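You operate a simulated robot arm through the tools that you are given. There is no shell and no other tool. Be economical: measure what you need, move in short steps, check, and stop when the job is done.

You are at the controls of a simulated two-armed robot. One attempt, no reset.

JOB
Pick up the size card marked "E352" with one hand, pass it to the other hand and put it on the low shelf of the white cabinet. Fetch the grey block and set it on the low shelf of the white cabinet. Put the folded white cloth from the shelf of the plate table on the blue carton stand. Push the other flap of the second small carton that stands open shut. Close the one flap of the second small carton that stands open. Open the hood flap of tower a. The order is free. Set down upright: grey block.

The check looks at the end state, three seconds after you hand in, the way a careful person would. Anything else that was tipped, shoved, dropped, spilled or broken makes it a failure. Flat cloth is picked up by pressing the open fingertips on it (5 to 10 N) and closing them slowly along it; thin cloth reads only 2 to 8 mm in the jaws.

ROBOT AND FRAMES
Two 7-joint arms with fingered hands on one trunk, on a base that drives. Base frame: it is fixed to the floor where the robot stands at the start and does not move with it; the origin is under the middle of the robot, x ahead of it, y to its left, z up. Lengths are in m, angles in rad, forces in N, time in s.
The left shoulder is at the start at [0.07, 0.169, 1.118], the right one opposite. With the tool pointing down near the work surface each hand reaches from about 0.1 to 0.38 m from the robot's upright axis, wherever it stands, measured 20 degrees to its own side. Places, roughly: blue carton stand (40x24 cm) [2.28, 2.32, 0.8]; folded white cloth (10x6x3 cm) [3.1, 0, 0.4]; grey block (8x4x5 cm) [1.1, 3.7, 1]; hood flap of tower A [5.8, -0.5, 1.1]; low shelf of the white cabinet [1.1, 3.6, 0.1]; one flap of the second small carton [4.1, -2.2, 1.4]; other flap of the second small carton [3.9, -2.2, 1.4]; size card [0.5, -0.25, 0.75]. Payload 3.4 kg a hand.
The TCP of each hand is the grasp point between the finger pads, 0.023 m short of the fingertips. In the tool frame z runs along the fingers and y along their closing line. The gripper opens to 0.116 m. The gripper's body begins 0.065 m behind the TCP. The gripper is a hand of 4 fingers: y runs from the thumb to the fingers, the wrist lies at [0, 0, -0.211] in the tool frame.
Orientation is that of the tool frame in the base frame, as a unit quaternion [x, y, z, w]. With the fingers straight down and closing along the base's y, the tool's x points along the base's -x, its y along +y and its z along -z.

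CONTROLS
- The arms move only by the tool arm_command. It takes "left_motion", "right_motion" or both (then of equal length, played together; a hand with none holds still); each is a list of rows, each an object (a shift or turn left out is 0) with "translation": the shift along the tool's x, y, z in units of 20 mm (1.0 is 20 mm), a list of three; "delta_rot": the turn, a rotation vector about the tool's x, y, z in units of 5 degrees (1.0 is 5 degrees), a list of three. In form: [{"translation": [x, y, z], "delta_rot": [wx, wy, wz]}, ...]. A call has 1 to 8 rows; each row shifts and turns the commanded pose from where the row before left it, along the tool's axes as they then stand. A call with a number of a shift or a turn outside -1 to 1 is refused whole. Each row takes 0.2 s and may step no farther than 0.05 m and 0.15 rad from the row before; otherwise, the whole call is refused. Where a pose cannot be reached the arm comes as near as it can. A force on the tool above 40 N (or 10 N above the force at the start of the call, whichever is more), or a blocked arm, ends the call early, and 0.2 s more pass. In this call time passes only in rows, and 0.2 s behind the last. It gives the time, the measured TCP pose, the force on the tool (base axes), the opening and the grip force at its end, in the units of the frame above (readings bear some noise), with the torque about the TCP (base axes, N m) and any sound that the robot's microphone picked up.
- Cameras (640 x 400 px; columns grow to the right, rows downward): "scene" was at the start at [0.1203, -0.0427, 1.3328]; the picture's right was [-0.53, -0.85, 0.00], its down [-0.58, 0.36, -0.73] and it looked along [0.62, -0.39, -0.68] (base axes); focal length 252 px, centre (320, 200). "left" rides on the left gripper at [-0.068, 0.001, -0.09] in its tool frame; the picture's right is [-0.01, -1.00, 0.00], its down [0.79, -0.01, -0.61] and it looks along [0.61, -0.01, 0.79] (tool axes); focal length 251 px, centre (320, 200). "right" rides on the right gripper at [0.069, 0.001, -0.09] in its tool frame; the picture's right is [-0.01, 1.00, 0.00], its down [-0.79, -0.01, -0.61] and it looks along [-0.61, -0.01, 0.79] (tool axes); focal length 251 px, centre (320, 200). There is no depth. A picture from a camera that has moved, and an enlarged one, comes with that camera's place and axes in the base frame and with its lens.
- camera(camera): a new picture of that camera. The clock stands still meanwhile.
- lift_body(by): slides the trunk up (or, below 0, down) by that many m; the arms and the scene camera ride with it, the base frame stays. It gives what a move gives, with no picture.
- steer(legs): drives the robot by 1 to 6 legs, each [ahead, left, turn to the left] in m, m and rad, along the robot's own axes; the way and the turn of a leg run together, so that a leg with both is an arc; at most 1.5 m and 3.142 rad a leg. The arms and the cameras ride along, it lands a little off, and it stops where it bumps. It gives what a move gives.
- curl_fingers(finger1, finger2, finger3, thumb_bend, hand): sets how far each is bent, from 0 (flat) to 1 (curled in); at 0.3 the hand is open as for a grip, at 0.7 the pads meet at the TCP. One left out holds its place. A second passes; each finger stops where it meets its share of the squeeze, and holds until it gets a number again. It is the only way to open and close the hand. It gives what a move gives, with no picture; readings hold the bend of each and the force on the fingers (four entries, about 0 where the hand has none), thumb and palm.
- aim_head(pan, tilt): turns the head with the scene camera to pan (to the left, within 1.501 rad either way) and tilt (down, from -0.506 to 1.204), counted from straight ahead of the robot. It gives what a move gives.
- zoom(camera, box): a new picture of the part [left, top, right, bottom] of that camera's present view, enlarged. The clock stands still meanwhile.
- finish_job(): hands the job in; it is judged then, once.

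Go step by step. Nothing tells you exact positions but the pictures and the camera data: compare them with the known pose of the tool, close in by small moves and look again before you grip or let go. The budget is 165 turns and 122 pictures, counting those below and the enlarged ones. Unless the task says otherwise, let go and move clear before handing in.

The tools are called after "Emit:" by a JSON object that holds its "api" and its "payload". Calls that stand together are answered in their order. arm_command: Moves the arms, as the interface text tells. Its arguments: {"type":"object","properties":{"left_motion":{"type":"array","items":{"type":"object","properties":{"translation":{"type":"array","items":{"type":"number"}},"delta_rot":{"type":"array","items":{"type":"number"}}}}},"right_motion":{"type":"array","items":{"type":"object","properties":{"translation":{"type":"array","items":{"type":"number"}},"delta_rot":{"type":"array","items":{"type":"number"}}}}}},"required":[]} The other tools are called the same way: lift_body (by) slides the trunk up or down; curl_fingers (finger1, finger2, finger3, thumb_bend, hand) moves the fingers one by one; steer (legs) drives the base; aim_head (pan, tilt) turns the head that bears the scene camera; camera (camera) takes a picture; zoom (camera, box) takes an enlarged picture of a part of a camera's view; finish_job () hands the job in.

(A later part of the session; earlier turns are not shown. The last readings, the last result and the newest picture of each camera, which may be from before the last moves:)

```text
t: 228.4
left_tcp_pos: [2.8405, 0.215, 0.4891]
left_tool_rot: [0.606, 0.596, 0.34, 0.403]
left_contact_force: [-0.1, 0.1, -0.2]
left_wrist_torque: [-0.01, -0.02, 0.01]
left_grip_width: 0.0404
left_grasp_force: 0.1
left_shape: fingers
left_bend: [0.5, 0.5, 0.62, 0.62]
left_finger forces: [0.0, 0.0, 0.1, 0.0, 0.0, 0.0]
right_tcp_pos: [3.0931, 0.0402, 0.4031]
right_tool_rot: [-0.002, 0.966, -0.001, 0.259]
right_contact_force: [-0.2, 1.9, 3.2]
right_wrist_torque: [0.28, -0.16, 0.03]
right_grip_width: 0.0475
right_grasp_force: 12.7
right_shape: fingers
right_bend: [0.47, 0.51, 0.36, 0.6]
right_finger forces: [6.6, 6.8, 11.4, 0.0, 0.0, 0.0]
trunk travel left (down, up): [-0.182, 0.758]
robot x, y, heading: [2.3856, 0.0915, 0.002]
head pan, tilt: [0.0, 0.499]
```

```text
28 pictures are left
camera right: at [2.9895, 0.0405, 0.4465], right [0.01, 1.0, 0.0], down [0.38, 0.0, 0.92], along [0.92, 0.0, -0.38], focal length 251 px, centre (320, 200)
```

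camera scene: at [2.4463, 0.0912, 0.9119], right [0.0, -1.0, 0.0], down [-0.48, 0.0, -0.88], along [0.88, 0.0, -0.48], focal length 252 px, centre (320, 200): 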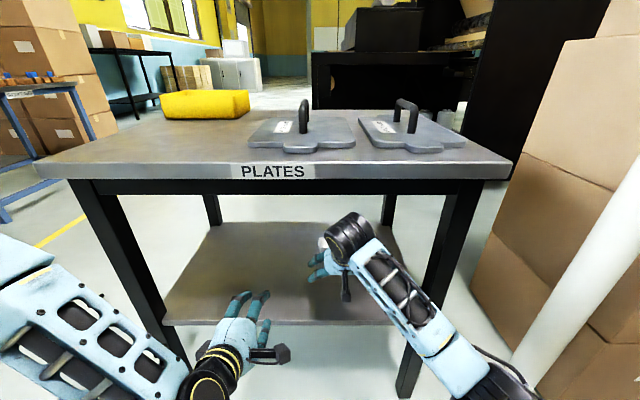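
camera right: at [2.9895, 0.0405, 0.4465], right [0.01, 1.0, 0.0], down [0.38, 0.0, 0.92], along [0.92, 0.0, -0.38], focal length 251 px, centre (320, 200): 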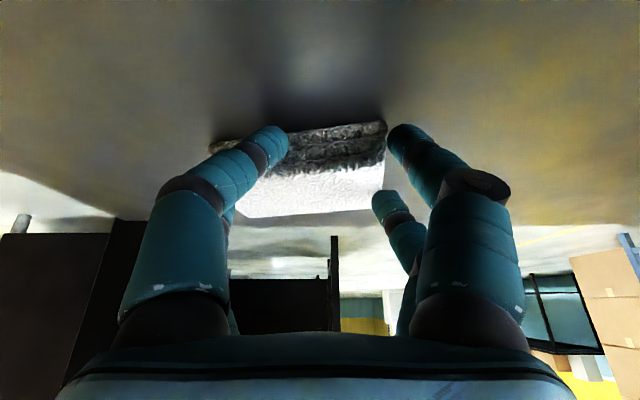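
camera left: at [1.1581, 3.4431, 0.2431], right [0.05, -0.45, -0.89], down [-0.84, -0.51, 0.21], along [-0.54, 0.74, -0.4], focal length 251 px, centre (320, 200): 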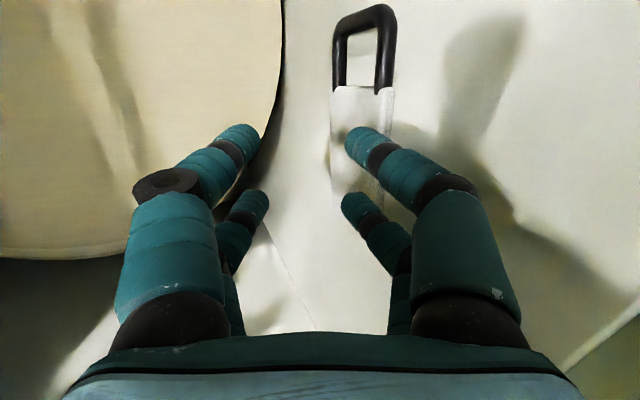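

The thumb slipped in front of the cloth. I'll reopen, move 2 cm deeper and close again.

Emit:
{"api": "curl_fingers", "payload": {"hand": "right", "finger1": 0.26, "finger2": 0.26, "finger3": 0.26, "thumb_bend": 0.26}}

Emit:
{"api": "arm_command", "payload": {"right_motion": [{"translation": [-0.5, -0.35, 0.29]}, {"translation": [-0.45, -0.35, 0.26]}]}}

Emit:
{"api": "curl_fingers", "payload": {"hand": "right", "finger1": 0.42, "finger2": 0.42, "finger3": 0.42, "thumb_bend": 0.42}}

Emit:
{"api": "camera", "payload": {"camera": "right"}}

```text
t: 229.4
left_tcp_pos: [2.84, 0.2152, 0.4887]
left_tool_rot: [0.607, 0.595, 0.339, 0.403]
left_contact_force: [-0.3, -0.1, 0.2]
left_wrist_torque: [0.0, -0.02, 0.0]
left_grip_width: 0.0404
left_grasp_force: 0.0
left_shape: fingers
left_bend: [0.5, 0.5, 0.62, 0.62]
left_finger forces: [0.1, 0.0, 0.0, 0.0, 0.1, 0.0]
right_tcp_pos: [3.0928, 0.0402, 0.402]
right_tool_rot: [-0.001, 0.966, 0.0, 0.258]
right_contact_force: [-0.5, 0.7, -1.1]
right_wrist_torque: [0.01, -0.01, -0.01]
right_grip_width: 0.1242
right_grasp_force: 0.0
right_shape: fingers
right_bend: [0.26, 0.26, 0.26, 0.26]
right_finger forces: [0.0, 0.1, 0.1, 0.0, 0.0, 0.0]
trunk travel left (down, up): [-0.182, 0.758]
robot x, y, heading: [2.387, 0.0918, -0.001]
head pan, tilt: [0.0, 0.499]
```

```text
t: 230.0
left_tcp_pos: [2.8407, 0.2146, 0.4883]
left_tool_rot: [0.606, 0.596, 0.34, 0.403]
left_contact_force: [0.5, 0.0, -0.9]
left_wrist_torque: [0.02, 0.03, -0.03]
left_grip_width: 0.0403
left_grasp_force: 0.1
left_shape: fingers
left_bend: [0.5, 0.5, 0.62, 0.62]
left_finger forces: [0.0, 0.1, 0.0, 0.0, 0.0, 0.1]
right_tcp_pos: [3.1107, 0.0244, 0.403]
right_tool_rot: [-0.002, 0.966, 0.0, 0.26]
right_contact_force: [-0.4, 0.3, 0.7]
right_wrist_torque: [0.04, 0.03, 0.0]
right_grip_width: 0.1245
right_grasp_force: 0.6
right_shape: fingers
right_bend: [0.26, 0.26, 0.26, 0.26]
right_finger forces: [0.4, 0.1, 0.1, 0.0, 0.1, 0.0]
right hand out of reach, approached as far as the arm can: row 2
trunk travel left (down, up): [-0.182, 0.758]
robot x, y, heading: [2.3885, 0.0898, -0.001]
head pan, tilt: [0.0, 0.499]
```

```text
t: 231.0
left_tcp_pos: [2.8413, 0.215, 0.4894]
left_tool_rot: [0.606, 0.595, 0.34, 0.404]
left_contact_force: [0.2, -0.1, -0.2]
left_wrist_torque: [0.04, 0.01, 0.0]
left_grip_width: 0.0404
left_grasp_force: 0.0
left_shape: fingers
left_bend: [0.5, 0.5, 0.62, 0.62]
left_finger forces: [0.0, 0.1, 0.1, 0.0, 0.0, 0.0]
right_tcp_pos: [3.1099, 0.0233, 0.4024]
right_tool_rot: [-0.001, 0.966, 0.0, 0.259]
right_contact_force: [0.2, 0.2, 1.6]
right_wrist_torque: [0.03, -0.02, -0.01]
right_grip_width: 0.0834
right_grasp_force: 0.8
right_shape: fingers
right_bend: [0.41, 0.41, 0.42, 0.42]
right_finger forces: [0.3, 0.7, 0.2, 0.1, 0.0, 0.0]
trunk travel left (down, up): [-0.182, 0.758]
robot x, y, heading: [2.3859, 0.0901, 0.001]
head pan, tilt: [0.0, 0.499]
```

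```text
27 pictures are left
camera right: at [3.0054, 0.0242, 0.4463], right [0.01, 1.0, 0.0], down [0.38, 0.0, 0.92], along [0.92, 0.0, -0.38], focal length 251 px, centre (320, 200)
```

right: 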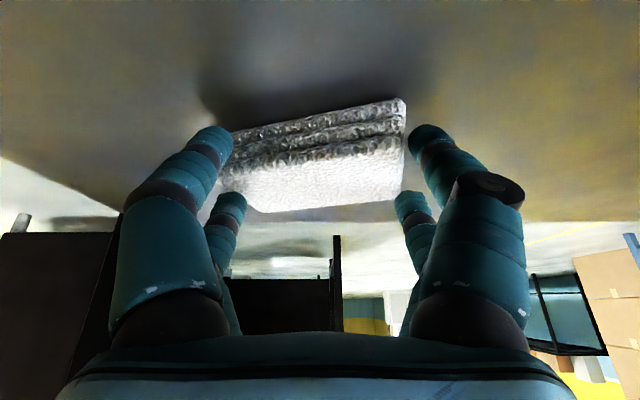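

Now all four fingers are beside the cloth. Closing fully, then lifting slightly.

Emit:
{"api": "curl_fingers", "payload": {"hand": "right", "finger1": 0.65, "finger2": 0.65, "finger3": 0.65, "thumb_bend": 0.65}}

Emit:
{"api": "arm_command", "payload": {"right_motion": [{"translation": [-0.25, 0, -0.45]}, {"translation": [-0.25, 0, -0.45]}, {"translation": [-0.25, 0, -0.45]}]}}

Emit:
{"api": "camera", "payload": {"camera": "right"}}

```text
t: 232.0
left_tcp_pos: [2.8396, 0.2141, 0.4889]
left_tool_rot: [0.606, 0.595, 0.34, 0.404]
left_contact_force: [0.8, 0.9, -0.5]
left_wrist_torque: [-0.02, 0.0, -0.03]
left_grip_width: 0.0407
left_grasp_force: 0.1
left_shape: fingers
left_bend: [0.5, 0.5, 0.62, 0.62]
left_finger forces: [0.0, 0.0, 0.0, 0.0, 0.0, 0.0]
right_tcp_pos: [3.109, 0.0227, 0.4017]
right_tool_rot: [-0.001, 0.966, -0.001, 0.26]
right_contact_force: [-1.0, 0.8, 2.5]
right_wrist_torque: [0.09, 0.02, 0.04]
right_grip_width: 0.0549
right_grasp_force: 16.7
right_shape: fingers
right_bend: [0.44, 0.44, 0.42, 0.6]
right_finger forces: [6.5, 7.4, 9.7, 0.0, 9.7, 0.0]
trunk travel left (down, up): [-0.182, 0.758]
robot x, y, heading: [2.3888, 0.0909, 0.004]
head pan, tilt: [0.0, 0.499]
```

```text
t: 232.8
left_tcp_pos: [2.8414, 0.215, 0.4885]
left_tool_rot: [0.606, 0.596, 0.34, 0.403]
left_contact_force: [0.0, 0.0, 0.2]
left_wrist_torque: [0.04, 0.02, 0.0]
left_grip_width: 0.0407
left_grasp_force: 0.1
left_shape: fingers
left_bend: [0.5, 0.5, 0.62, 0.62]
left_finger forces: [0.0, 0.1, 0.0, 0.0, 0.1, 0.1]
right_tcp_pos: [3.1121, 0.0242, 0.4322]
right_tool_rot: [-0.001, 0.966, -0.001, 0.258]
right_contact_force: [0.0, -0.4, -0.2]
right_wrist_torque: [0.01, 0.01, -0.02]
right_grip_width: 0.0523
right_grasp_force: 14.7
right_shape: fingers
right_bend: [0.44, 0.45, 0.41, 0.61]
right_finger forces: [6.5, 5.7, 9.7, 0.0, 7.8, 0.1]
right hand out of reach, approached as far as the arm can: row 3
trunk travel left (down, up): [-0.182, 0.758]
robot x, y, heading: [2.3901, 0.0898, -0.0]
head pan, tilt: [0.0, 0.499]
```

```text
26 pictures are left
camera right: at [3.0085, 0.026, 0.4761], right [0.01, 1.0, 0.0], down [0.39, 0.0, 0.92], along [0.92, 0.0, -0.39], focal length 251 px, centre (320, 200)
```

right: 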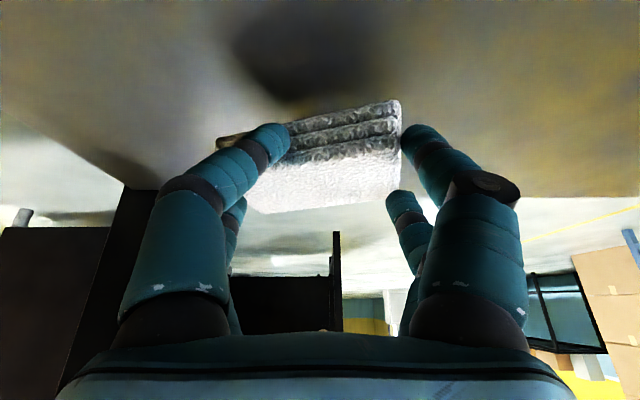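

The cloth is held. I'll pull the arm back, reverse out and rise.

Emit:
{"api": "arm_command", "payload": {"right_motion": [{"translation": [0.8, 0, -0.46]}, {"translation": [0.8, 0, -0.46]}, {"translation": [0.8, 0, -0.46]}, {"translation": [0.8, 0, -0.46]}, {"translation": [0.8, 0, -0.46]}, {"translation": [0.8, 0, -0.46]}]}}

Emit:
{"api": "steer", "payload": {"legs": [[-0.27, 0, 0]]}}

Emit:
{"api": "lift_body", "payload": {"by": 0.4}}

Emit:
{"api": "lift_body", "payload": {"by": 0.35}}

```text
t: 234.2
left_tcp_pos: [2.8405, 0.2152, 0.4892]
left_tool_rot: [0.606, 0.595, 0.341, 0.403]
left_contact_force: [-0.7, -0.5, -0.2]
left_wrist_torque: [-0.01, 0.02, 0.01]
left_grip_width: 0.0404
left_grasp_force: 0.1
left_shape: fingers
left_bend: [0.5, 0.5, 0.62, 0.62]
left_finger forces: [0.1, 0.1, 0.1, 0.0, 0.1, 0.1]
right_tcp_pos: [3.1066, 0.0396, 0.4279]
right_tool_rot: [-0.001, 0.966, -0.001, 0.258]
right_contact_force: [0.4, 0.5, -0.6]
right_wrist_torque: [0.01, 0.02, -0.02]
right_grip_width: 0.0524
right_grasp_force: 14.7
right_shape: fingers
right_bend: [0.44, 0.45, 0.41, 0.61]
right_finger forces: [6.5, 5.8, 9.7, 0.1, 7.6, 0.1]
right hand out of reach, approached as far as the arm can: row 1, 2, 3, 4, 5, 6
trunk travel left (down, up): [-0.182, 0.758]
robot x, y, heading: [2.3876, 0.0927, 0.002]
head pan, tilt: [0.0, 0.499]
```

```text
t: 236.1
left_tcp_pos: [2.5767, 0.2158, 0.4878]
left_tool_rot: [0.604, 0.597, 0.341, 0.403]
left_contact_force: [-0.2, -0.6, 1.0]
left_wrist_torque: [0.02, -0.02, 0.0]
left_grip_width: 0.0402
left_grasp_force: 0.1
left_shape: fingers
left_bend: [0.5, 0.5, 0.62, 0.62]
left_finger forces: [0.0, 0.1, 0.1, 0.0, 0.0, 0.0]
right_tcp_pos: [2.8418, 0.0417, 0.4286]
right_tool_rot: [-0.004, 0.966, 0.0, 0.259]
right_contact_force: [0.3, -0.4, -0.8]
right_wrist_torque: [0.01, 0.01, -0.02]
right_grip_width: 0.0525
right_grasp_force: 14.7
right_shape: fingers
right_bend: [0.44, 0.45, 0.41, 0.61]
right_finger forces: [6.5, 5.8, 9.6, 0.0, 7.5, 0.0]
trunk travel left (down, up): [-0.182, 0.758]
robot x, y, heading: [2.1265, 0.0872, 0.003]
head pan, tilt: [0.0, 0.499]
```

```text
t: 238.3
left_tcp_pos: [2.576, 0.2161, 0.714]
left_tool_rot: [0.605, 0.597, 0.341, 0.402]
left_contact_force: [-0.2, -0.2, -0.6]
left_wrist_torque: [0.01, 0.04, 0.04]
left_grip_width: 0.0405
left_grasp_force: 0.1
left_shape: fingers
left_bend: [0.5, 0.5, 0.62, 0.62]
left_finger forces: [0.0, 0.0, 0.1, 0.0, 0.0, 0.0]
right_tcp_pos: [2.8368, 0.0415, 0.6426]
right_tool_rot: [-0.002, 0.969, -0.001, 0.247]
right_contact_force: [-1.5, -0.2, -10.4]
right_wrist_torque: [0.0, -0.42, -0.01]
right_grip_width: 0.0511
right_grasp_force: 19.1
right_shape: fingers
right_bend: [0.44, 0.45, 0.41, 0.62]
right_finger forces: [6.3, 5.7, 9.8, 0.1, 7.3, 9.4]
trunk travel left (down, up): [-0.408, 0.532]
robot x, y, heading: [2.1236, 0.0871, 0.005]
head pan, tilt: [0.0, 0.499]
stopped: the force on the tool passed its limit at 64 N (the readings are from after the stop); the commanded pose is now the measured one
```

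```text
t: 238.8
left_tcp_pos: [2.5736, 0.217, 0.7229]
left_tool_rot: [0.605, 0.596, 0.342, 0.402]
left_contact_force: [-0.3, 0.9, 0.0]
left_wrist_torque: [0.0, 0.03, 0.0]
left_grip_width: 0.0406
left_grasp_force: 0.1
left_shape: fingers
left_bend: [0.5, 0.5, 0.62, 0.62]
left_finger forces: [0.0, 0.1, 0.0, 0.0, 0.0, 0.1]
right_tcp_pos: [2.8342, 0.0403, 0.6464]
right_tool_rot: [-0.002, 0.97, -0.002, 0.241]
right_contact_force: [-1.0, -0.9, -3.0]
right_wrist_torque: [0.0, -0.13, -0.02]
right_grip_width: 0.0514
right_grasp_force: 16.2
right_shape: fingers
right_bend: [0.44, 0.45, 0.41, 0.62]
right_finger forces: [6.3, 5.7, 9.8, 0.1, 7.3, 2.7]
trunk travel left (down, up): [-0.415, 0.525]
robot x, y, heading: [2.1247, 0.0886, 0.01]
head pan, tilt: [0.0, 0.499]
stopped: the force on the tool passed its limit at 50 N (the readings are from after the stop); the commanded pose is now the measured one
```

The arm hadn't retracted, so lifting pressed the hand against the table's underside. I'll lower a little, back out further, then look before rising.

Emit:
{"api": "lift_body", "payload": {"by": -0.1}}

Emit:
{"api": "steer", "payload": {"legs": [[-0.14, 0, 0]]}}

Emit:
{"api": "camera", "payload": {"camera": "scene"}}

```text
t: 240.1
left_tcp_pos: [2.5741, 0.217, 0.6224]
left_tool_rot: [0.606, 0.596, 0.341, 0.402]
left_contact_force: [0.1, -0.1, -0.4]
left_wrist_torque: [-0.01, -0.01, 0.0]
left_grip_width: 0.0403
left_grasp_force: 0.0
left_shape: fingers
left_bend: [0.5, 0.5, 0.62, 0.62]
left_finger forces: [0.0, 0.0, 0.0, 0.0, 0.1, 0.1]
right_tcp_pos: [2.8339, 0.0402, 0.5463]
right_tool_rot: [-0.002, 0.97, -0.002, 0.241]
right_contact_force: [0.3, -0.2, -0.9]
right_wrist_torque: [-0.02, 0.01, 0.02]
right_grip_width: 0.051
right_grasp_force: 14.3
right_shape: fingers
right_bend: [0.44, 0.45, 0.41, 0.62]
right_finger forces: [6.3, 5.7, 10.0, 0.0, 7.2, 0.0]
trunk travel left (down, up): [-0.315, 0.625]
robot x, y, heading: [2.1213, 0.0917, 0.006]
head pan, tilt: [0.0, 0.499]
```

```text
t: 241.4
left_tcp_pos: [2.4321, 0.2162, 0.6209]
left_tool_rot: [0.604, 0.597, 0.341, 0.404]
left_contact_force: [-0.5, -0.1, 0.0]
left_wrist_torque: [0.02, -0.02, 0.04]
left_grip_width: 0.0404
left_grasp_force: 0.0
left_shape: fingers
left_bend: [0.5, 0.5, 0.62, 0.62]
left_finger forces: [0.0, 0.1, 0.1, 0.0, 0.0, 0.0]
right_tcp_pos: [2.6927, 0.0396, 0.5463]
right_tool_rot: [-0.002, 0.97, -0.002, 0.241]
right_contact_force: [0.5, -0.9, -0.3]
right_wrist_torque: [-0.01, 0.01, -0.01]
right_grip_width: 0.0511
right_grasp_force: 13.9
right_shape: fingers
right_bend: [0.44, 0.45, 0.41, 0.62]
right_finger forces: [6.2, 5.7, 10.1, 0.1, 7.1, 0.0]
trunk travel left (down, up): [-0.315, 0.625]
robot x, y, heading: [1.9776, 0.0884, 0.002]
head pan, tilt: [0.0, 0.499]
```

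```text
25 pictures are left
camera scene: at [2.1213, 0.0907, 1.0455], right [0.01, -1.0, 0.0], down [-0.48, 0.0, -0.88], along [0.88, 0.01, -0.48], focal length 252 px, centre (320, 200)
```

scene: 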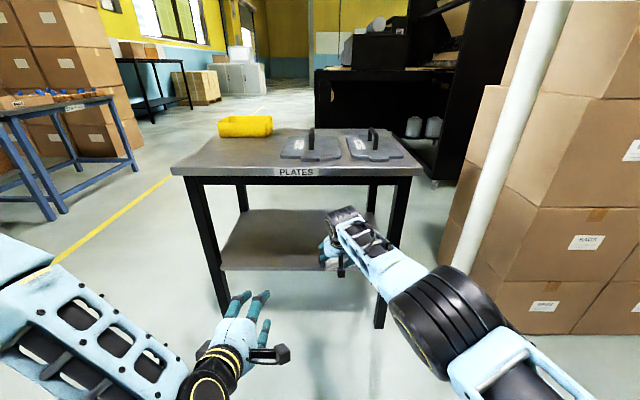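

Nothing on the plate table moved. Now I'll rise and head back to the carton stand, retracing the gap in reverse.

Emit:
{"api": "lift_body", "payload": {"by": 0.4}}

Emit:
{"api": "lift_body", "payload": {"by": 0.22}}

Emit:
{"api": "steer", "payload": {"legs": [[0.42, 0.75, 0], [0, 0.77, 0], [0, 0, -0.404]]}}

```text
t: 245.3
left_tcp_pos: [2.4343, 0.2167, 1.0211]
left_tool_rot: [0.605, 0.596, 0.341, 0.403]
left_contact_force: [-0.3, 0.2, -1.2]
left_wrist_torque: [0.01, 0.02, -0.03]
left_grip_width: 0.0403
left_grasp_force: 0.0
left_shape: fingers
left_bend: [0.5, 0.5, 0.62, 0.62]
left_finger forces: [0.0, 0.0, 0.1, 0.0, 0.0, 0.1]
right_tcp_pos: [2.6917, 0.0394, 0.9457]
right_tool_rot: [-0.002, 0.97, -0.002, 0.242]
right_contact_force: [-0.5, 0.2, -0.8]
right_wrist_torque: [0.03, -0.01, 0.04]
right_grip_width: 0.0512
right_grasp_force: 13.8
right_shape: fingers
right_bend: [0.44, 0.45, 0.41, 0.62]
right_finger forces: [6.3, 5.6, 10.0, 0.1, 7.1, 0.1]
trunk travel left (down, up): [-0.715, 0.225]
robot x, y, heading: [1.9823, 0.0845, 0.007]
head pan, tilt: [0.0, 0.499]
```

```text
t: 247.6
left_tcp_pos: [2.4339, 0.2158, 1.241]
left_tool_rot: [0.605, 0.597, 0.341, 0.402]
left_contact_force: [0.1, 0.0, 0.4]
left_wrist_torque: [-0.03, -0.02, -0.04]
left_grip_width: 0.0403
left_grasp_force: 0.1
left_shape: fingers
left_bend: [0.5, 0.5, 0.62, 0.62]
left_finger forces: [0.0, 0.1, 0.0, 0.0, 0.1, 0.0]
right_tcp_pos: [2.6925, 0.0394, 1.1664]
right_tool_rot: [-0.002, 0.97, -0.002, 0.242]
right_contact_force: [0.9, 0.2, -0.3]
right_wrist_torque: [0.02, 0.03, 0.0]
right_grip_width: 0.0511
right_grasp_force: 14.6
right_shape: fingers
right_bend: [0.44, 0.45, 0.41, 0.62]
right_finger forces: [6.3, 5.5, 10.0, 0.0, 7.1, 0.1]
trunk travel left (down, up): [-0.935, 0.005]
robot x, y, heading: [1.9816, 0.09, 0.008]
head pan, tilt: [0.0, 0.499]
```

```text
t: 257.1
left_tcp_pos: [2.8497, 1.5435, 1.2417]
left_tool_rot: [0.715, 0.46, 0.251, 0.464]
left_contact_force: [-0.9, -0.9, 0.4]
left_wrist_torque: [0.01, 0.0, 0.01]
left_grip_width: 0.0404
left_grasp_force: 0.1
left_shape: fingers
left_bend: [0.5, 0.5, 0.62, 0.62]
left_finger forces: [0.1, 0.1, 0.1, 0.0, 0.0, 0.1]
right_tcp_pos: [3.0157, 1.2783, 1.1658]
right_tool_rot: [0.198, 0.95, -0.052, 0.235]
right_contact_force: [-0.1, -0.1, -0.4]
right_wrist_torque: [0.01, 0.03, -0.02]
right_grip_width: 0.0508
right_grasp_force: 14.2
right_shape: fingers
right_bend: [0.44, 0.45, 0.41, 0.62]
right_finger forces: [6.3, 5.5, 9.8, 0.0, 6.5, 0.1]
trunk travel left (down, up): [-0.935, 0.005]
robot x, y, heading: [2.3839, 1.6086, -0.409]
head pan, tilt: [0.0, 0.499]
```

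Emit:
{"api": "steer", "payload": {"legs": [[-0.45, 0.006, 0.004], [-0.5, 0, 0], [-0.4, 0, 0], [0, 0, 0.405], [0, 0.22, 0]]}}

Emit:
{"api": "aim_head", "payload": {"pan": 0, "tilt": 0.7}}

Emit:
{"api": "camera", "payload": {"camera": "scene"}}

```text
t: 266.9
left_tcp_pos: [1.5873, 2.4816, 1.2424]
left_tool_rot: [0.602, 0.6, 0.345, 0.399]
left_contact_force: [-0.2, -0.3, -0.4]
left_wrist_torque: [0.01, 0.0, -0.01]
left_grip_width: 0.0407
left_grasp_force: 0.0
left_shape: fingers
left_bend: [0.5, 0.5, 0.62, 0.62]
left_finger forces: [0.0, 0.0, 0.0, 0.0, 0.1, 0.1]
right_tcp_pos: [1.8488, 2.3084, 1.1648]
right_tool_rot: [-0.009, 0.97, 0.002, 0.241]
right_contact_force: [-0.1, -0.7, 0.0]
right_wrist_torque: [0.03, 0.01, 0.0]
right_grip_width: 0.0509
right_grasp_force: 13.6
right_shape: fingers
right_bend: [0.44, 0.45, 0.41, 0.62]
right_finger forces: [6.3, 5.5, 9.7, 0.1, 6.0, 0.0]
trunk travel left (down, up): [-0.935, 0.005]
robot x, y, heading: [1.1355, 2.3531, 0.021]
head pan, tilt: [0.0, 0.499]
```

```text
t: 267.7
left_tcp_pos: [1.5884, 2.4855, 1.2416]
left_tool_rot: [0.601, 0.6, 0.344, 0.399]
left_contact_force: [-1.2, 0.4, 0.0]
left_wrist_torque: [0.02, 0.0, -0.02]
left_grip_width: 0.0405
left_grasp_force: 0.1
left_shape: fingers
left_bend: [0.5, 0.5, 0.62, 0.62]
left_finger forces: [0.1, 0.1, 0.0, 0.0, 0.0, 0.0]
right_tcp_pos: [1.8493, 2.3125, 1.1664]
right_tool_rot: [-0.008, 0.97, 0.001, 0.242]
right_contact_force: [1.2, -0.6, 0.5]
right_wrist_torque: [-0.01, 0.01, -0.03]
right_grip_width: 0.0509
right_grasp_force: 13.9
right_shape: fingers
right_bend: [0.44, 0.45, 0.41, 0.62]
right_finger forces: [6.3, 5.4, 9.7, 0.0, 5.9, 0.0]
trunk travel left (down, up): [-0.935, 0.005]
robot x, y, heading: [1.1333, 2.3524, 0.018]
head pan, tilt: [0.0, 0.7]
```

```text
24 pictures are left
camera scene: at [1.2722, 2.3553, 1.6476], right [0.02, -1.0, 0.0], down [-0.64, -0.01, -0.77], along [0.77, 0.02, -0.64], focal length 252 px, centre (320, 200)
```

scene: 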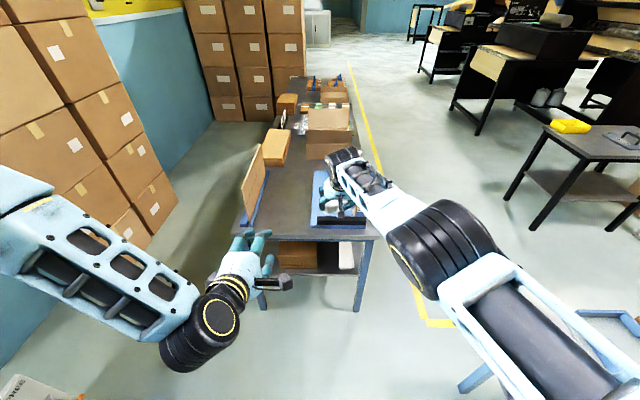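

Well lined up. I'll drive forward over the stand and lower.

Emit:
{"api": "steer", "payload": {"legs": [[0.46, 0, -0.018]]}}

Emit:
{"api": "lift_body", "payload": {"by": -0.25}}

Emit:
{"api": "camera", "payload": {"camera": "right"}}

Emit:
{"api": "camera", "payload": {"camera": "scene"}}

```text
t: 270.4
left_tcp_pos: [2.0507, 2.4823, 1.2424]
left_tool_rot: [0.606, 0.595, 0.341, 0.404]
left_contact_force: [-0.5, 0.5, -1.0]
left_wrist_torque: [-0.03, 0.02, 0.01]
left_grip_width: 0.0405
left_grasp_force: 0.0
left_shape: fingers
left_bend: [0.5, 0.5, 0.62, 0.62]
left_finger forces: [0.1, 0.0, 0.1, 0.0, 0.0, 0.1]
right_tcp_pos: [2.3082, 2.3041, 1.1663]
right_tool_rot: [0.001, 0.97, -0.003, 0.242]
right_contact_force: [-0.6, 0.0, -1.0]
right_wrist_torque: [0.02, -0.01, 0.02]
right_grip_width: 0.0509
right_grasp_force: 14.5
right_shape: fingers
right_bend: [0.44, 0.45, 0.41, 0.62]
right_finger forces: [6.3, 5.5, 9.6, 0.0, 6.0, 0.0]
trunk travel left (down, up): [-0.935, 0.005]
robot x, y, heading: [1.5987, 2.3552, 0.003]
head pan, tilt: [0.0, 0.7]
```

```text
t: 273.0
left_tcp_pos: [2.0515, 2.4811, 0.9917]
left_tool_rot: [0.607, 0.595, 0.34, 0.403]
left_contact_force: [0.0, -0.1, 0.7]
left_wrist_torque: [-0.01, 0.05, 0.01]
left_grip_width: 0.0406
left_grasp_force: 0.1
left_shape: fingers
left_bend: [0.5, 0.5, 0.62, 0.62]
left_finger forces: [0.0, 0.0, 0.1, 0.1, 0.0, 0.1]
right_tcp_pos: [2.3096, 2.3024, 0.9165]
right_tool_rot: [0.002, 0.97, -0.003, 0.241]
right_contact_force: [-1.0, 0.2, -0.6]
right_wrist_torque: [0.03, 0.02, 0.0]
right_grip_width: 0.0507
right_grasp_force: 13.6
right_shape: fingers
right_bend: [0.44, 0.45, 0.41, 0.62]
right_finger forces: [6.3, 5.4, 9.7, 0.0, 6.2, 0.0]
trunk travel left (down, up): [-0.685, 0.255]
robot x, y, heading: [1.6031, 2.3578, 0.003]
head pan, tilt: [0.0, 0.7]
```

```text
23 pictures are left
camera right: at [2.2076, 2.3049, 0.9631], right [0.01, 1.0, 0.0], down [0.42, 0.0, 0.91], along [0.91, -0.01, -0.42], focal length 251 px, centre (320, 200)
```

right: 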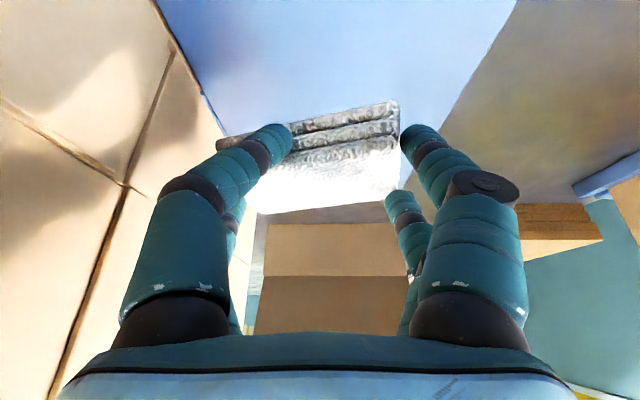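

```text
22 pictures are left
camera scene: at [1.7334, 2.3578, 1.3976], right [0.0, -1.0, 0.0], down [-0.64, 0.0, -0.76], along [0.76, 0.0, -0.64], focal length 252 px, centre (320, 200)
```

scene: 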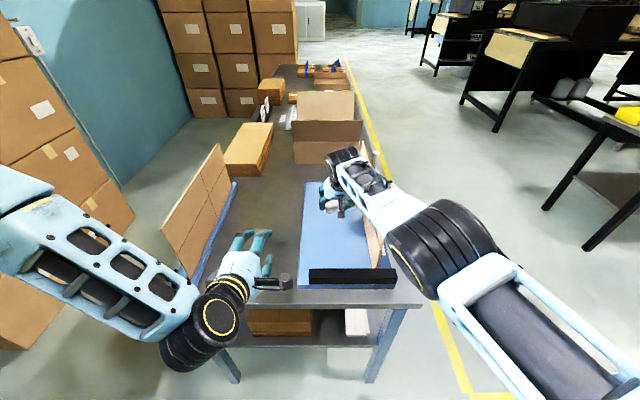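

Emit:
{"api": "lift_body", "payload": {"by": -0.06}}

Emit:
{"api": "lift_body", "payload": {"by": -0.015}}

```text
t: 274.0
left_tcp_pos: [2.0518, 2.4814, 0.932]
left_tool_rot: [0.607, 0.594, 0.34, 0.403]
left_contact_force: [0.2, 0.3, 0.3]
left_wrist_torque: [-0.01, 0.0, -0.05]
left_grip_width: 0.0406
left_grasp_force: 0.0
left_shape: fingers
left_bend: [0.5, 0.5, 0.62, 0.62]
left_finger forces: [0.0, 0.1, 0.1, 0.1, 0.0, 0.0]
right_tcp_pos: [2.3082, 2.3034, 0.8559]
right_tool_rot: [0.001, 0.97, -0.003, 0.242]
right_contact_force: [0.1, -0.2, 0.3]
right_wrist_torque: [-0.01, 0.0, -0.01]
right_grip_width: 0.0508
right_grasp_force: 13.4
right_shape: fingers
right_bend: [0.44, 0.45, 0.41, 0.62]
right_finger forces: [6.3, 5.5, 9.7, 0.0, 6.0, 0.0]
trunk travel left (down, up): [-0.625, 0.315]
robot x, y, heading: [1.6002, 2.3554, 0.003]
head pan, tilt: [0.0, 0.7]
```

```text
t: 274.7
left_tcp_pos: [2.0495, 2.4802, 0.9197]
left_tool_rot: [0.606, 0.594, 0.341, 0.405]
left_contact_force: [0.0, 0.4, 0.8]
left_wrist_torque: [0.0, 0.0, 0.01]
left_grip_width: 0.0403
left_grasp_force: 0.0
left_shape: fingers
left_bend: [0.5, 0.5, 0.62, 0.62]
left_finger forces: [0.1, 0.0, 0.0, 0.0, 0.1, 0.1]
right_tcp_pos: [2.3078, 2.3035, 0.8473]
right_tool_rot: [0.001, 0.969, -0.002, 0.246]
right_contact_force: [5.2, 0.1, 22.7]
right_wrist_torque: [0.48, -0.51, 0.03]
right_grip_width: 0.0486
right_grasp_force: 20.2
right_shape: fingers
right_bend: [0.45, 0.45, 0.4, 0.63]
right_finger forces: [5.5, 16.6, 12.6, 0.0, 5.4, 0.0]
trunk travel left (down, up): [-0.61, 0.33]
robot x, y, heading: [1.5989, 2.3548, -0.001]
head pan, tilt: [0.0, 0.7]
```

Emit:
{"api": "lift_body", "payload": {"by": 0.01}}

Emit:
{"api": "curl_fingers", "payload": {"hand": "right", "finger1": 0.33, "finger2": 0.33, "finger3": 0.33, "thumb_bend": 0.33}}

Emit:
{"api": "lift_body", "payload": {"by": 0.28}}

Emit:
{"api": "camera", "payload": {"camera": "right"}}

```text
t: 275.2
left_tcp_pos: [2.0513, 2.4811, 0.9266]
left_tool_rot: [0.606, 0.596, 0.34, 0.403]
left_contact_force: [-1.1, 0.2, -0.4]
left_wrist_torque: [0.0, -0.04, -0.03]
left_grip_width: 0.0407
left_grasp_force: 0.1
left_shape: fingers
left_bend: [0.5, 0.5, 0.62, 0.62]
left_finger forces: [0.1, 0.0, 0.0, 0.0, 0.0, 0.1]
right_tcp_pos: [2.3081, 2.3026, 0.8503]
right_tool_rot: [0.001, 0.971, -0.003, 0.24]
right_contact_force: [0.0, 0.1, -0.4]
right_wrist_torque: [0.01, 0.05, 0.0]
right_grip_width: 0.0474
right_grasp_force: 14.7
right_shape: fingers
right_bend: [0.45, 0.46, 0.4, 0.63]
right_finger forces: [5.9, 5.6, 11.4, 0.0, 6.8, 0.0]
trunk travel left (down, up): [-0.62, 0.32]
robot x, y, heading: [1.6013, 2.3545, -0.001]
head pan, tilt: [0.0, 0.7]
```

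```text
t: 276.2
left_tcp_pos: [2.0512, 2.4812, 0.9273]
left_tool_rot: [0.607, 0.595, 0.34, 0.404]
left_contact_force: [-0.4, 0.4, -0.1]
left_wrist_torque: [0.0, -0.02, 0.02]
left_grip_width: 0.0404
left_grasp_force: 0.0
left_shape: fingers
left_bend: [0.5, 0.5, 0.62, 0.62]
left_finger forces: [0.0, 0.1, 0.1, 0.0, 0.0, 0.0]
right_tcp_pos: [2.3099, 2.3038, 0.8513]
right_tool_rot: [0.001, 0.97, -0.003, 0.241]
right_contact_force: [0.7, -0.4, 0.0]
right_wrist_torque: [-0.01, -0.01, 0.01]
right_grip_width: 0.1077
right_grasp_force: 0.0
right_shape: fingers
right_bend: [0.33, 0.33, 0.33, 0.33]
right_finger forces: [0.1, 0.0, 0.0, 0.0, 0.0, 0.1]
trunk travel left (down, up): [-0.62, 0.32]
robot x, y, heading: [1.5958, 2.3551, -0.002]
head pan, tilt: [0.0, 0.7]
```

```text
t: 279.1
left_tcp_pos: [2.0507, 2.4812, 1.2056]
left_tool_rot: [0.606, 0.595, 0.34, 0.404]
left_contact_force: [-0.7, -0.5, -0.5]
left_wrist_torque: [0.02, 0.03, 0.01]
left_grip_width: 0.0402
left_grasp_force: 0.1
left_shape: fingers
left_bend: [0.5, 0.5, 0.62, 0.62]
left_finger forces: [0.0, 0.0, 0.0, 0.1, 0.1, 0.0]
right_tcp_pos: [2.3088, 2.3034, 1.1317]
right_tool_rot: [0.001, 0.971, -0.003, 0.241]
right_contact_force: [0.4, 0.6, -0.4]
right_wrist_torque: [0.01, -0.02, 0.04]
right_grip_width: 0.1078
right_grasp_force: 0.0
right_shape: fingers
right_bend: [0.33, 0.33, 0.33, 0.33]
right_finger forces: [0.1, 0.1, 0.1, 0.0, 0.0, 0.0]
trunk travel left (down, up): [-0.9, 0.04]
robot x, y, heading: [1.6003, 2.358, 0.004]
head pan, tilt: [0.0, 0.7]
```

```text
21 pictures are left
camera right: at [2.2077, 2.3049, 1.178], right [0.01, 1.0, 0.0], down [0.42, 0.0, 0.91], along [0.91, -0.01, -0.42], focal length 251 px, centre (320, 200)
```

right: 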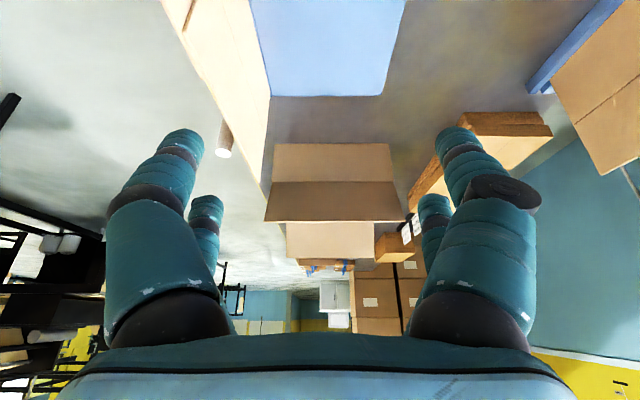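

Emit:
{"api": "steer", "payload": {"legs": [[-0.46, 0, 0], [0, -0.21, 0], [0, 0, -0.405]]}}

Emit:
{"api": "aim_head", "payload": {"pan": 0.45, "tilt": 0.55}}

Emit:
{"api": "zoom", "payload": {"camera": "scene", "box": [220, 120, 460, 300]}}

```text
t: 284.3
left_tcp_pos: [1.604, 2.0876, 1.207]
left_tool_rot: [0.715, 0.459, 0.252, 0.464]
left_contact_force: [-0.2, -0.1, 0.0]
left_wrist_torque: [-0.02, -0.03, 0.01]
left_grip_width: 0.0404
left_grasp_force: 0.1
left_shape: fingers
left_bend: [0.5, 0.5, 0.62, 0.62]
left_finger forces: [0.0, 0.0, 0.0, 0.1, 0.0, 0.0]
right_tcp_pos: [1.7703, 1.821, 1.1314]
right_tool_rot: [0.199, 0.95, -0.053, 0.236]
right_contact_force: [-0.4, 0.1, 0.0]
right_wrist_torque: [-0.03, -0.03, -0.01]
right_grip_width: 0.1082
right_grasp_force: 0.1
right_shape: fingers
right_bend: [0.33, 0.33, 0.33, 0.33]
right_finger forces: [0.0, 0.1, 0.0, 0.1, 0.0, 0.0]
trunk travel left (down, up): [-0.9, 0.04]
robot x, y, heading: [1.1385, 2.1543, -0.409]
head pan, tilt: [0.0, 0.7]
```

```text
t: 285.2
left_tcp_pos: [1.6035, 2.0861, 1.2071]
left_tool_rot: [0.716, 0.458, 0.252, 0.463]
left_contact_force: [-0.7, 0.4, 0.9]
left_wrist_torque: [0.02, -0.01, 0.01]
left_grip_width: 0.0405
left_grasp_force: 0.0
left_shape: fingers
left_bend: [0.5, 0.5, 0.62, 0.62]
left_finger forces: [0.1, 0.1, 0.0, 0.0, 0.1, 0.1]
right_tcp_pos: [1.7701, 1.8199, 1.1313]
right_tool_rot: [0.198, 0.95, -0.051, 0.236]
right_contact_force: [-0.2, 0.0, 0.9]
right_wrist_torque: [0.01, 0.01, 0.01]
right_grip_width: 0.1079
right_grasp_force: 0.2
right_shape: fingers
right_bend: [0.33, 0.33, 0.33, 0.33]
right_finger forces: [0.0, 0.1, 0.1, 0.1, 0.1, 0.0]
trunk travel left (down, up): [-0.9, 0.04]
robot x, y, heading: [1.1419, 2.1515, -0.415]
head pan, tilt: [0.45, 0.55]
```

```text
2.22 times, centred on (340, 210) of scene
camera zoom: at [1.2746, 2.1359, 1.6257], right [0.04, -1.0, 0.0], down [-0.52, -0.02, -0.85], along [0.85, 0.03, -0.52], focal length 559 px, centre (276, 178)
```

zoom: 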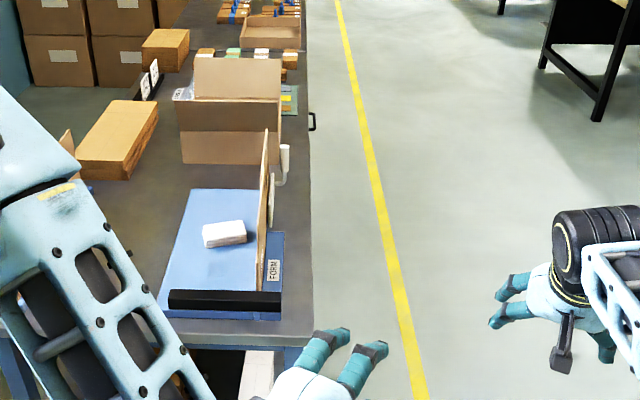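

The cloth sits neatly on the blue stand. Now back through the gap and south toward the small carton.

Emit:
{"api": "steer", "payload": {"legs": [[0.45, 0, 0.006], [0.5, 0, 0], [0.41, 0, 0], [0, 0, -1.166], [1.3, -0.13, 0]]}}

Emit:
{"api": "aim_head", "payload": {"pan": 0.6, "tilt": 0.25}}

Emit:
{"api": "camera", "payload": {"camera": "scene"}}

```text
t: 301.7
left_tcp_pos: [2.3371, -0.1371, 1.2074]
left_tool_rot: [0.849, -0.022, -0.054, 0.525]
left_contact_force: [0.8, -0.3, -0.2]
left_wrist_torque: [0.03, 0.01, -0.01]
left_grip_width: 0.0403
left_grasp_force: 0.1
left_shape: fingers
left_bend: [0.5, 0.5, 0.62, 0.62]
left_finger forces: [0.1, 0.0, 0.1, 0.0, 0.0, 0.0]
right_tcp_pos: [2.1508, -0.3896, 1.1321]
right_tool_rot: [0.698, 0.674, -0.176, 0.166]
right_contact_force: [-0.4, 0.0, -0.2]
right_wrist_torque: [0.01, 0.02, 0.02]
right_grip_width: 0.108
right_grasp_force: 0.0
right_shape: fingers
right_bend: [0.33, 0.33, 0.33, 0.33]
right_finger forces: [0.1, 0.0, 0.1, 0.1, 0.0, 0.0]
trunk travel left (down, up): [-0.9, 0.04]
robot x, y, heading: [2.2277, 0.3165, -1.603]
head pan, tilt: [0.45, 0.55]
```

```text
t: 302.5
left_tcp_pos: [2.337, -0.1386, 1.2066]
left_tool_rot: [0.849, -0.023, -0.054, 0.525]
left_contact_force: [0.2, -0.6, 0.2]
left_wrist_torque: [0.03, -0.03, -0.02]
left_grip_width: 0.0406
left_grasp_force: 0.1
left_shape: fingers
left_bend: [0.5, 0.5, 0.62, 0.62]
left_finger forces: [0.0, 0.0, 0.0, 0.1, 0.0, 0.0]
right_tcp_pos: [2.1505, -0.3912, 1.1305]
right_tool_rot: [0.697, 0.675, -0.175, 0.166]
right_contact_force: [-0.1, 0.8, -0.4]
right_wrist_torque: [0.02, 0.03, -0.01]
right_grip_width: 0.108
right_grasp_force: 0.0
right_shape: fingers
right_bend: [0.33, 0.33, 0.33, 0.33]
right_finger forces: [0.0, 0.0, 0.1, 0.0, 0.0, 0.0]
trunk travel left (down, up): [-0.9, 0.04]
robot x, y, heading: [2.2254, 0.3227, -1.606]
head pan, tilt: [0.6, 0.25]
```

```text
19 pictures are left
camera scene: at [2.2753, 0.1904, 1.6533], right [-0.84, -0.54, 0.0], down [-0.13, 0.21, -0.97], along [0.52, -0.82, -0.25], focal length 252 px, centre (320, 200)
```

scene: 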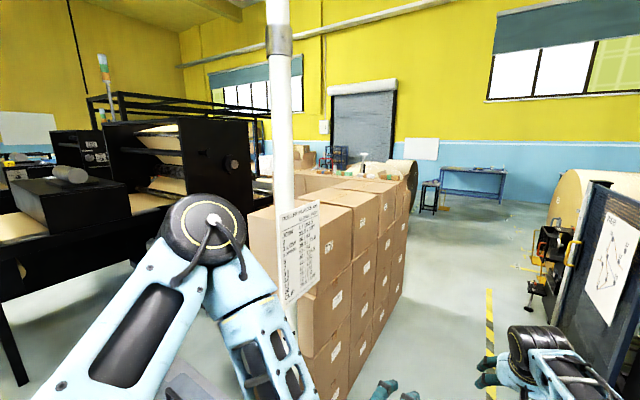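

The open small cartons sit on top of the carton stack (around [4.0, −2.2]), so they're best reached from its south side. I'll continue down the aisle past the stack and look.

Emit:
{"api": "steer", "payload": {"legs": [[0.1, -0.05, 0.035], [1.4, 0, 0], [1.45, 0, 0]]}}

Emit:
{"api": "aim_head", "payload": {"pan": 1.2, "tilt": 0.3}}

Emit:
{"api": "camera", "payload": {"camera": "scene"}}

```text
t: 317.1
left_tcp_pos: [2.275, -3.0745, 1.2061]
left_tool_rot: [0.85, -0.003, -0.042, 0.526]
left_contact_force: [-0.1, -0.1, 0.6]
left_wrist_torque: [-0.01, 0.0, 0.0]
left_grip_width: 0.0406
left_grasp_force: 0.2
left_shape: fingers
left_bend: [0.5, 0.5, 0.62, 0.62]
left_finger forces: [0.0, 0.1, 0.1, 0.0, 0.0, 0.0]
right_tcp_pos: [2.0994, -3.3334, 1.1318]
right_tool_rot: [0.681, 0.691, -0.172, 0.171]
right_contact_force: [-0.2, -0.8, 0.0]
right_wrist_torque: [0.03, 0.02, 0.01]
right_grip_width: 0.1081
right_grasp_force: 0.1
right_shape: fingers
right_bend: [0.33, 0.33, 0.33, 0.33]
right_finger forces: [0.1, 0.0, 0.0, 0.1, 0.0, 0.0]
trunk travel left (down, up): [-0.9, 0.04]
robot x, y, heading: [2.1386, -2.622, -1.554]
head pan, tilt: [0.6, 0.25]
```

```text
t: 318.1
left_tcp_pos: [2.2742, -3.0742, 1.2074]
left_tool_rot: [0.849, -0.001, -0.042, 0.526]
left_contact_force: [0.1, -0.2, 0.0]
left_wrist_torque: [0.02, -0.01, 0.01]
left_grip_width: 0.0406
left_grasp_force: 0.1
left_shape: fingers
left_bend: [0.5, 0.5, 0.62, 0.62]
left_finger forces: [0.1, 0.1, 0.0, 0.0, 0.1, 0.0]
right_tcp_pos: [2.1006, -3.3352, 1.1306]
right_tool_rot: [0.682, 0.691, -0.172, 0.169]
right_contact_force: [-0.8, 0.0, -0.7]
right_wrist_torque: [0.02, 0.02, 0.03]
right_grip_width: 0.108
right_grasp_force: 0.1
right_shape: fingers
right_bend: [0.33, 0.33, 0.33, 0.33]
right_finger forces: [0.1, 0.0, 0.0, 0.1, 0.1, 0.0]
trunk travel left (down, up): [-0.9, 0.04]
robot x, y, heading: [2.1452, -2.6284, -1.556]
head pan, tilt: [1.201, 0.3]
```

```text
18 pictures are left
camera scene: at [2.2318, -2.7048, 1.6487], right [-0.35, -0.94, 0.0], down [-0.28, 0.1, -0.96], along [0.9, -0.33, -0.3], focal length 252 px, centre (320, 200)
```

scene: 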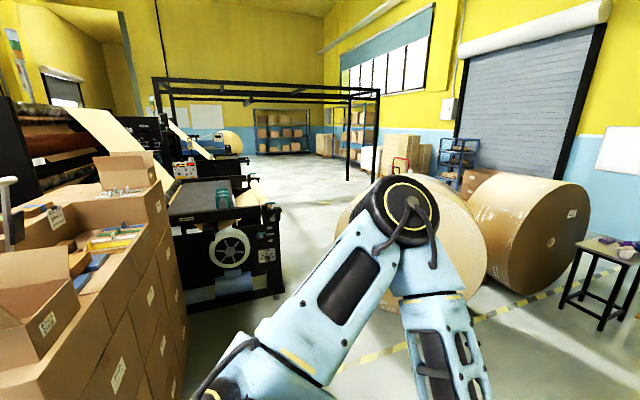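

The second small carton is at the stack's south edge near x≈4.0. I'll go around the south side with clearance, face north and look.

Emit:
{"api": "steer", "payload": {"legs": [[0.57, 0, 0], [0, 0, 1.556], [1.15, 0, 0], [0, 0, 1.571]]}}

Emit:
{"api": "aim_head", "payload": {"pan": -0.55, "tilt": 0.25}}

Emit:
{"api": "camera", "payload": {"camera": "scene"}}

```text
t: 334.4
left_tcp_pos: [3.1553, -2.7353, 1.2082]
left_tool_rot: [0.003, 0.849, 0.526, 0.041]
left_contact_force: [-0.2, 0.7, 0.4]
left_wrist_torque: [-0.02, 0.0, 0.02]
left_grip_width: 0.0404
left_grasp_force: 0.0
left_shape: fingers
left_bend: [0.5, 0.5, 0.62, 0.62]
left_finger forces: [0.0, 0.0, 0.0, 0.0, 0.1, 0.0]
right_tcp_pos: [3.3287, -2.4738, 1.1315]
right_tool_rot: [0.69, -0.682, -0.169, -0.171]
right_contact_force: [-0.2, 0.8, -0.2]
right_wrist_torque: [-0.01, -0.02, -0.01]
right_grip_width: 0.108
right_grasp_force: 0.0
right_shape: fingers
right_bend: [0.33, 0.33, 0.33, 0.33]
right_finger forces: [0.0, 0.0, 0.1, 0.1, 0.1, 0.0]
trunk travel left (down, up): [-0.9, 0.04]
robot x, y, heading: [3.2851, -3.1877, 1.582]
head pan, tilt: [1.201, 0.3]
```

```text
t: 336.1
left_tcp_pos: [3.1546, -2.7348, 1.2077]
left_tool_rot: [0.002, 0.85, 0.526, 0.041]
left_contact_force: [-0.4, 0.4, -0.6]
left_wrist_torque: [0.01, 0.02, 0.01]
left_grip_width: 0.0404
left_grasp_force: 0.1
left_shape: fingers
left_bend: [0.5, 0.5, 0.62, 0.62]
left_finger forces: [0.1, 0.0, 0.1, 0.0, 0.1, 0.0]
right_tcp_pos: [3.3285, -2.4743, 1.1315]
right_tool_rot: [0.69, -0.682, -0.17, -0.172]
right_contact_force: [0.7, 0.3, -0.7]
right_wrist_torque: [0.0, 0.04, 0.02]
right_grip_width: 0.108
right_grasp_force: 0.1
right_shape: fingers
right_bend: [0.33, 0.33, 0.33, 0.33]
right_finger forces: [0.0, 0.1, 0.0, 0.0, 0.0, 0.0]
trunk travel left (down, up): [-0.9, 0.04]
robot x, y, heading: [3.2824, -3.1871, 1.583]
head pan, tilt: [-0.55, 0.25]
```

```text
17 pictures are left
camera scene: at [3.3319, -3.0542, 1.6534], right [0.86, -0.51, 0.0], down [-0.13, -0.21, -0.97], along [0.5, 0.83, -0.25], focal length 252 px, centre (320, 200)
```

scene: 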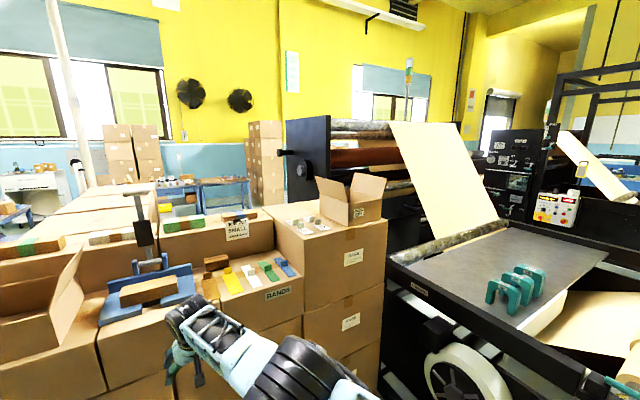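

Emit:
{"api": "zoom", "payload": {"camera": "scene", "box": [260, 150, 420, 270]}}

```text
3.33 times, centred on (340, 210) of scene
camera zoom: at [3.3319, -3.0542, 1.6534], right [0.86, -0.51, 0.0], down [-0.13, -0.21, -0.97], along [0.5, 0.83, -0.25], focal length 839 px, centre (253, 167)
```

zoom: 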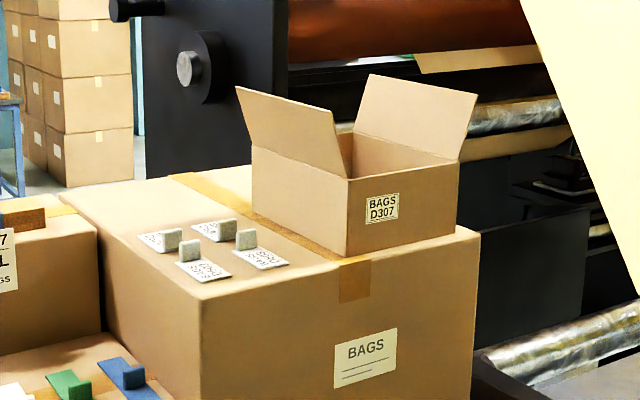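

The small carton "BAGS D307" spans x≈3.94–4.14, y≈−2.25…−2.06, with its top at z≈1.38. Its west and east flaps stand up to z≈1.47. I'll make a closed, nearly horizontal paddle with the right hand and raise it.

Emit:
{"api": "curl_fingers", "payload": {"hand": "right", "finger1": 0.72, "finger2": 0.72, "finger3": 0.72, "thumb_bend": 0.72}}

Emit:
{"api": "arm_command", "payload": {"right_motion": [{"delta_rot": [0, -1, 0]}, {"delta_rot": [0, -1, 0]}, {"delta_rot": [0, -1, 0]}, {"delta_rot": [0, -1, 0]}, {"delta_rot": [0, -1, 0]}, {"delta_rot": [0, -1, 0]}, {"delta_rot": [0, -1, 0]}, {"delta_rot": [0, -1, 0]}]}}

Emit:
{"api": "arm_command", "payload": {"right_motion": [{"translation": [-0.93, 0, -0.37]}, {"translation": [-0.93, 0, -0.37]}, {"translation": [-0.93, 0, -0.37]}, {"translation": [-0.93, 0, -0.37]}, {"translation": [-0.93, 0, -0.37]}, {"translation": [-0.93, 0, -0.37]}, {"translation": [-0.93, 0, -0.37]}, {"translation": [-0.93, 0, -0.37]}]}}

Emit:
{"api": "arm_command", "payload": {"right_motion": [{"translation": [-0.93, 0, -0.37]}, {"translation": [-0.93, 0, -0.37]}, {"translation": [-0.93, 0, -0.37]}, {"translation": [-0.93, 0, -0.37]}, {"translation": [-0.93, 0, -0.37]}, {"translation": [-0.93, 0, -0.37]}, {"translation": [-0.93, 0, -0.37]}, {"translation": [-0.93, 0, -0.37]}]}}

```text
t: 337.1
left_tcp_pos: [3.1551, -2.7359, 1.2068]
left_tool_rot: [0.003, 0.85, 0.526, 0.043]
left_contact_force: [-0.6, 0.1, 0.5]
left_wrist_torque: [-0.03, 0.01, 0.0]
left_grip_width: 0.0402
left_grasp_force: 0.1
left_shape: fingers
left_bend: [0.5, 0.5, 0.62, 0.62]
left_finger forces: [0.0, 0.1, 0.1, 0.0, 0.1, 0.0]
right_tcp_pos: [3.3283, -2.4739, 1.1306]
right_tool_rot: [0.69, -0.682, -0.17, -0.17]
right_contact_force: [-0.1, -0.4, 0.0]
right_wrist_torque: [0.0, 0.01, 0.02]
right_grip_width: 0.0001
right_grasp_force: 0.1
right_shape: fingers
right_bend: [0.71, 0.71, 0.71, 0.71]
right_finger forces: [0.0, 0.0, 0.1, 0.1, 0.0, 0.0]
trunk travel left (down, up): [-0.9, 0.04]
robot x, y, heading: [3.2858, -3.188, 1.581]
head pan, tilt: [-0.55, 0.25]
```

```text
t: 338.9
left_tcp_pos: [3.1555, -2.7344, 1.206]
left_tool_rot: [0.003, 0.849, 0.526, 0.042]
left_contact_force: [-0.5, 0.1, -0.4]
left_wrist_torque: [-0.01, 0.02, 0.03]
left_grip_width: 0.0404
left_grasp_force: 0.1
left_shape: fingers
left_bend: [0.5, 0.5, 0.62, 0.62]
left_finger forces: [0.1, 0.0, 0.1, 0.0, 0.0, 0.0]
right_tcp_pos: [3.3093, -2.4143, 1.1181]
right_tool_rot: [0.59, -0.582, -0.396, -0.395]
right_contact_force: [0.1, 0.0, -0.4]
right_wrist_torque: [0.01, 0.01, -0.01]
right_grip_width: 0.0
right_grasp_force: 0.0
right_shape: fingers
right_bend: [0.71, 0.71, 0.71, 0.71]
right_finger forces: [0.0, 0.0, 0.0, 0.0, 0.0, 0.0]
right hand out of reach, approached as far as the arm can: row 1, 2, 3, 4, 5, 6, 7
trunk travel left (down, up): [-0.9, 0.04]
robot x, y, heading: [3.2844, -3.1837, 1.58]
head pan, tilt: [-0.55, 0.25]
```

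```text
t: 340.7
left_tcp_pos: [3.1548, -2.7356, 1.2056]
left_tool_rot: [0.002, 0.849, 0.526, 0.042]
left_contact_force: [-0.9, -0.2, 0.5]
left_wrist_torque: [-0.03, 0.0, -0.04]
left_grip_width: 0.0404
left_grasp_force: 0.1
left_shape: fingers
left_bend: [0.5, 0.5, 0.62, 0.62]
left_finger forces: [0.0, 0.0, 0.0, 0.0, 0.0, 0.0]
right_tcp_pos: [3.2965, -2.3863, 1.272]
right_tool_rot: [0.59, -0.583, -0.395, -0.395]
right_contact_force: [0.6, 0.1, -1.1]
right_wrist_torque: [0.01, 0.01, -0.02]
right_grip_width: 0.0
right_grasp_force: 0.1
right_shape: fingers
right_bend: [0.71, 0.71, 0.71, 0.71]
right_finger forces: [0.0, 0.0, 0.2, 0.0, 0.0, 0.0]
right hand out of reach, approached as far as the arm can: row 1, 2, 3, 4, 5, 6, 7
trunk travel left (down, up): [-0.9, 0.04]
robot x, y, heading: [3.2846, -3.1841, 1.581]
head pan, tilt: [-0.55, 0.25]
```

```text
t: 342.5
left_tcp_pos: [3.1552, -2.735, 1.207]
left_tool_rot: [0.004, 0.85, 0.526, 0.041]
left_contact_force: [0.4, -0.4, 0.3]
left_wrist_torque: [0.0, 0.01, 0.01]
left_grip_width: 0.0407
left_grasp_force: 0.0
left_shape: fingers
left_bend: [0.5, 0.5, 0.62, 0.62]
left_finger forces: [0.1, 0.0, 0.0, 0.0, 0.0, 0.0]
right_tcp_pos: [3.3069, -2.394, 1.4283]
right_tool_rot: [0.59, -0.583, -0.395, -0.394]
right_contact_force: [0.9, -0.2, 0.1]
right_wrist_torque: [-0.03, -0.02, 0.01]
right_grip_width: 0.0
right_grasp_force: 0.1
right_shape: fingers
right_bend: [0.71, 0.71, 0.71, 0.71]
right_finger forces: [0.0, 0.1, 0.1, 0.1, 0.1, 0.0]
right hand out of reach, approached as far as the arm can: row 6, 8
trunk travel left (down, up): [-0.9, 0.04]
robot x, y, heading: [3.2857, -3.1862, 1.584]
head pan, tilt: [-0.55, 0.25]
```

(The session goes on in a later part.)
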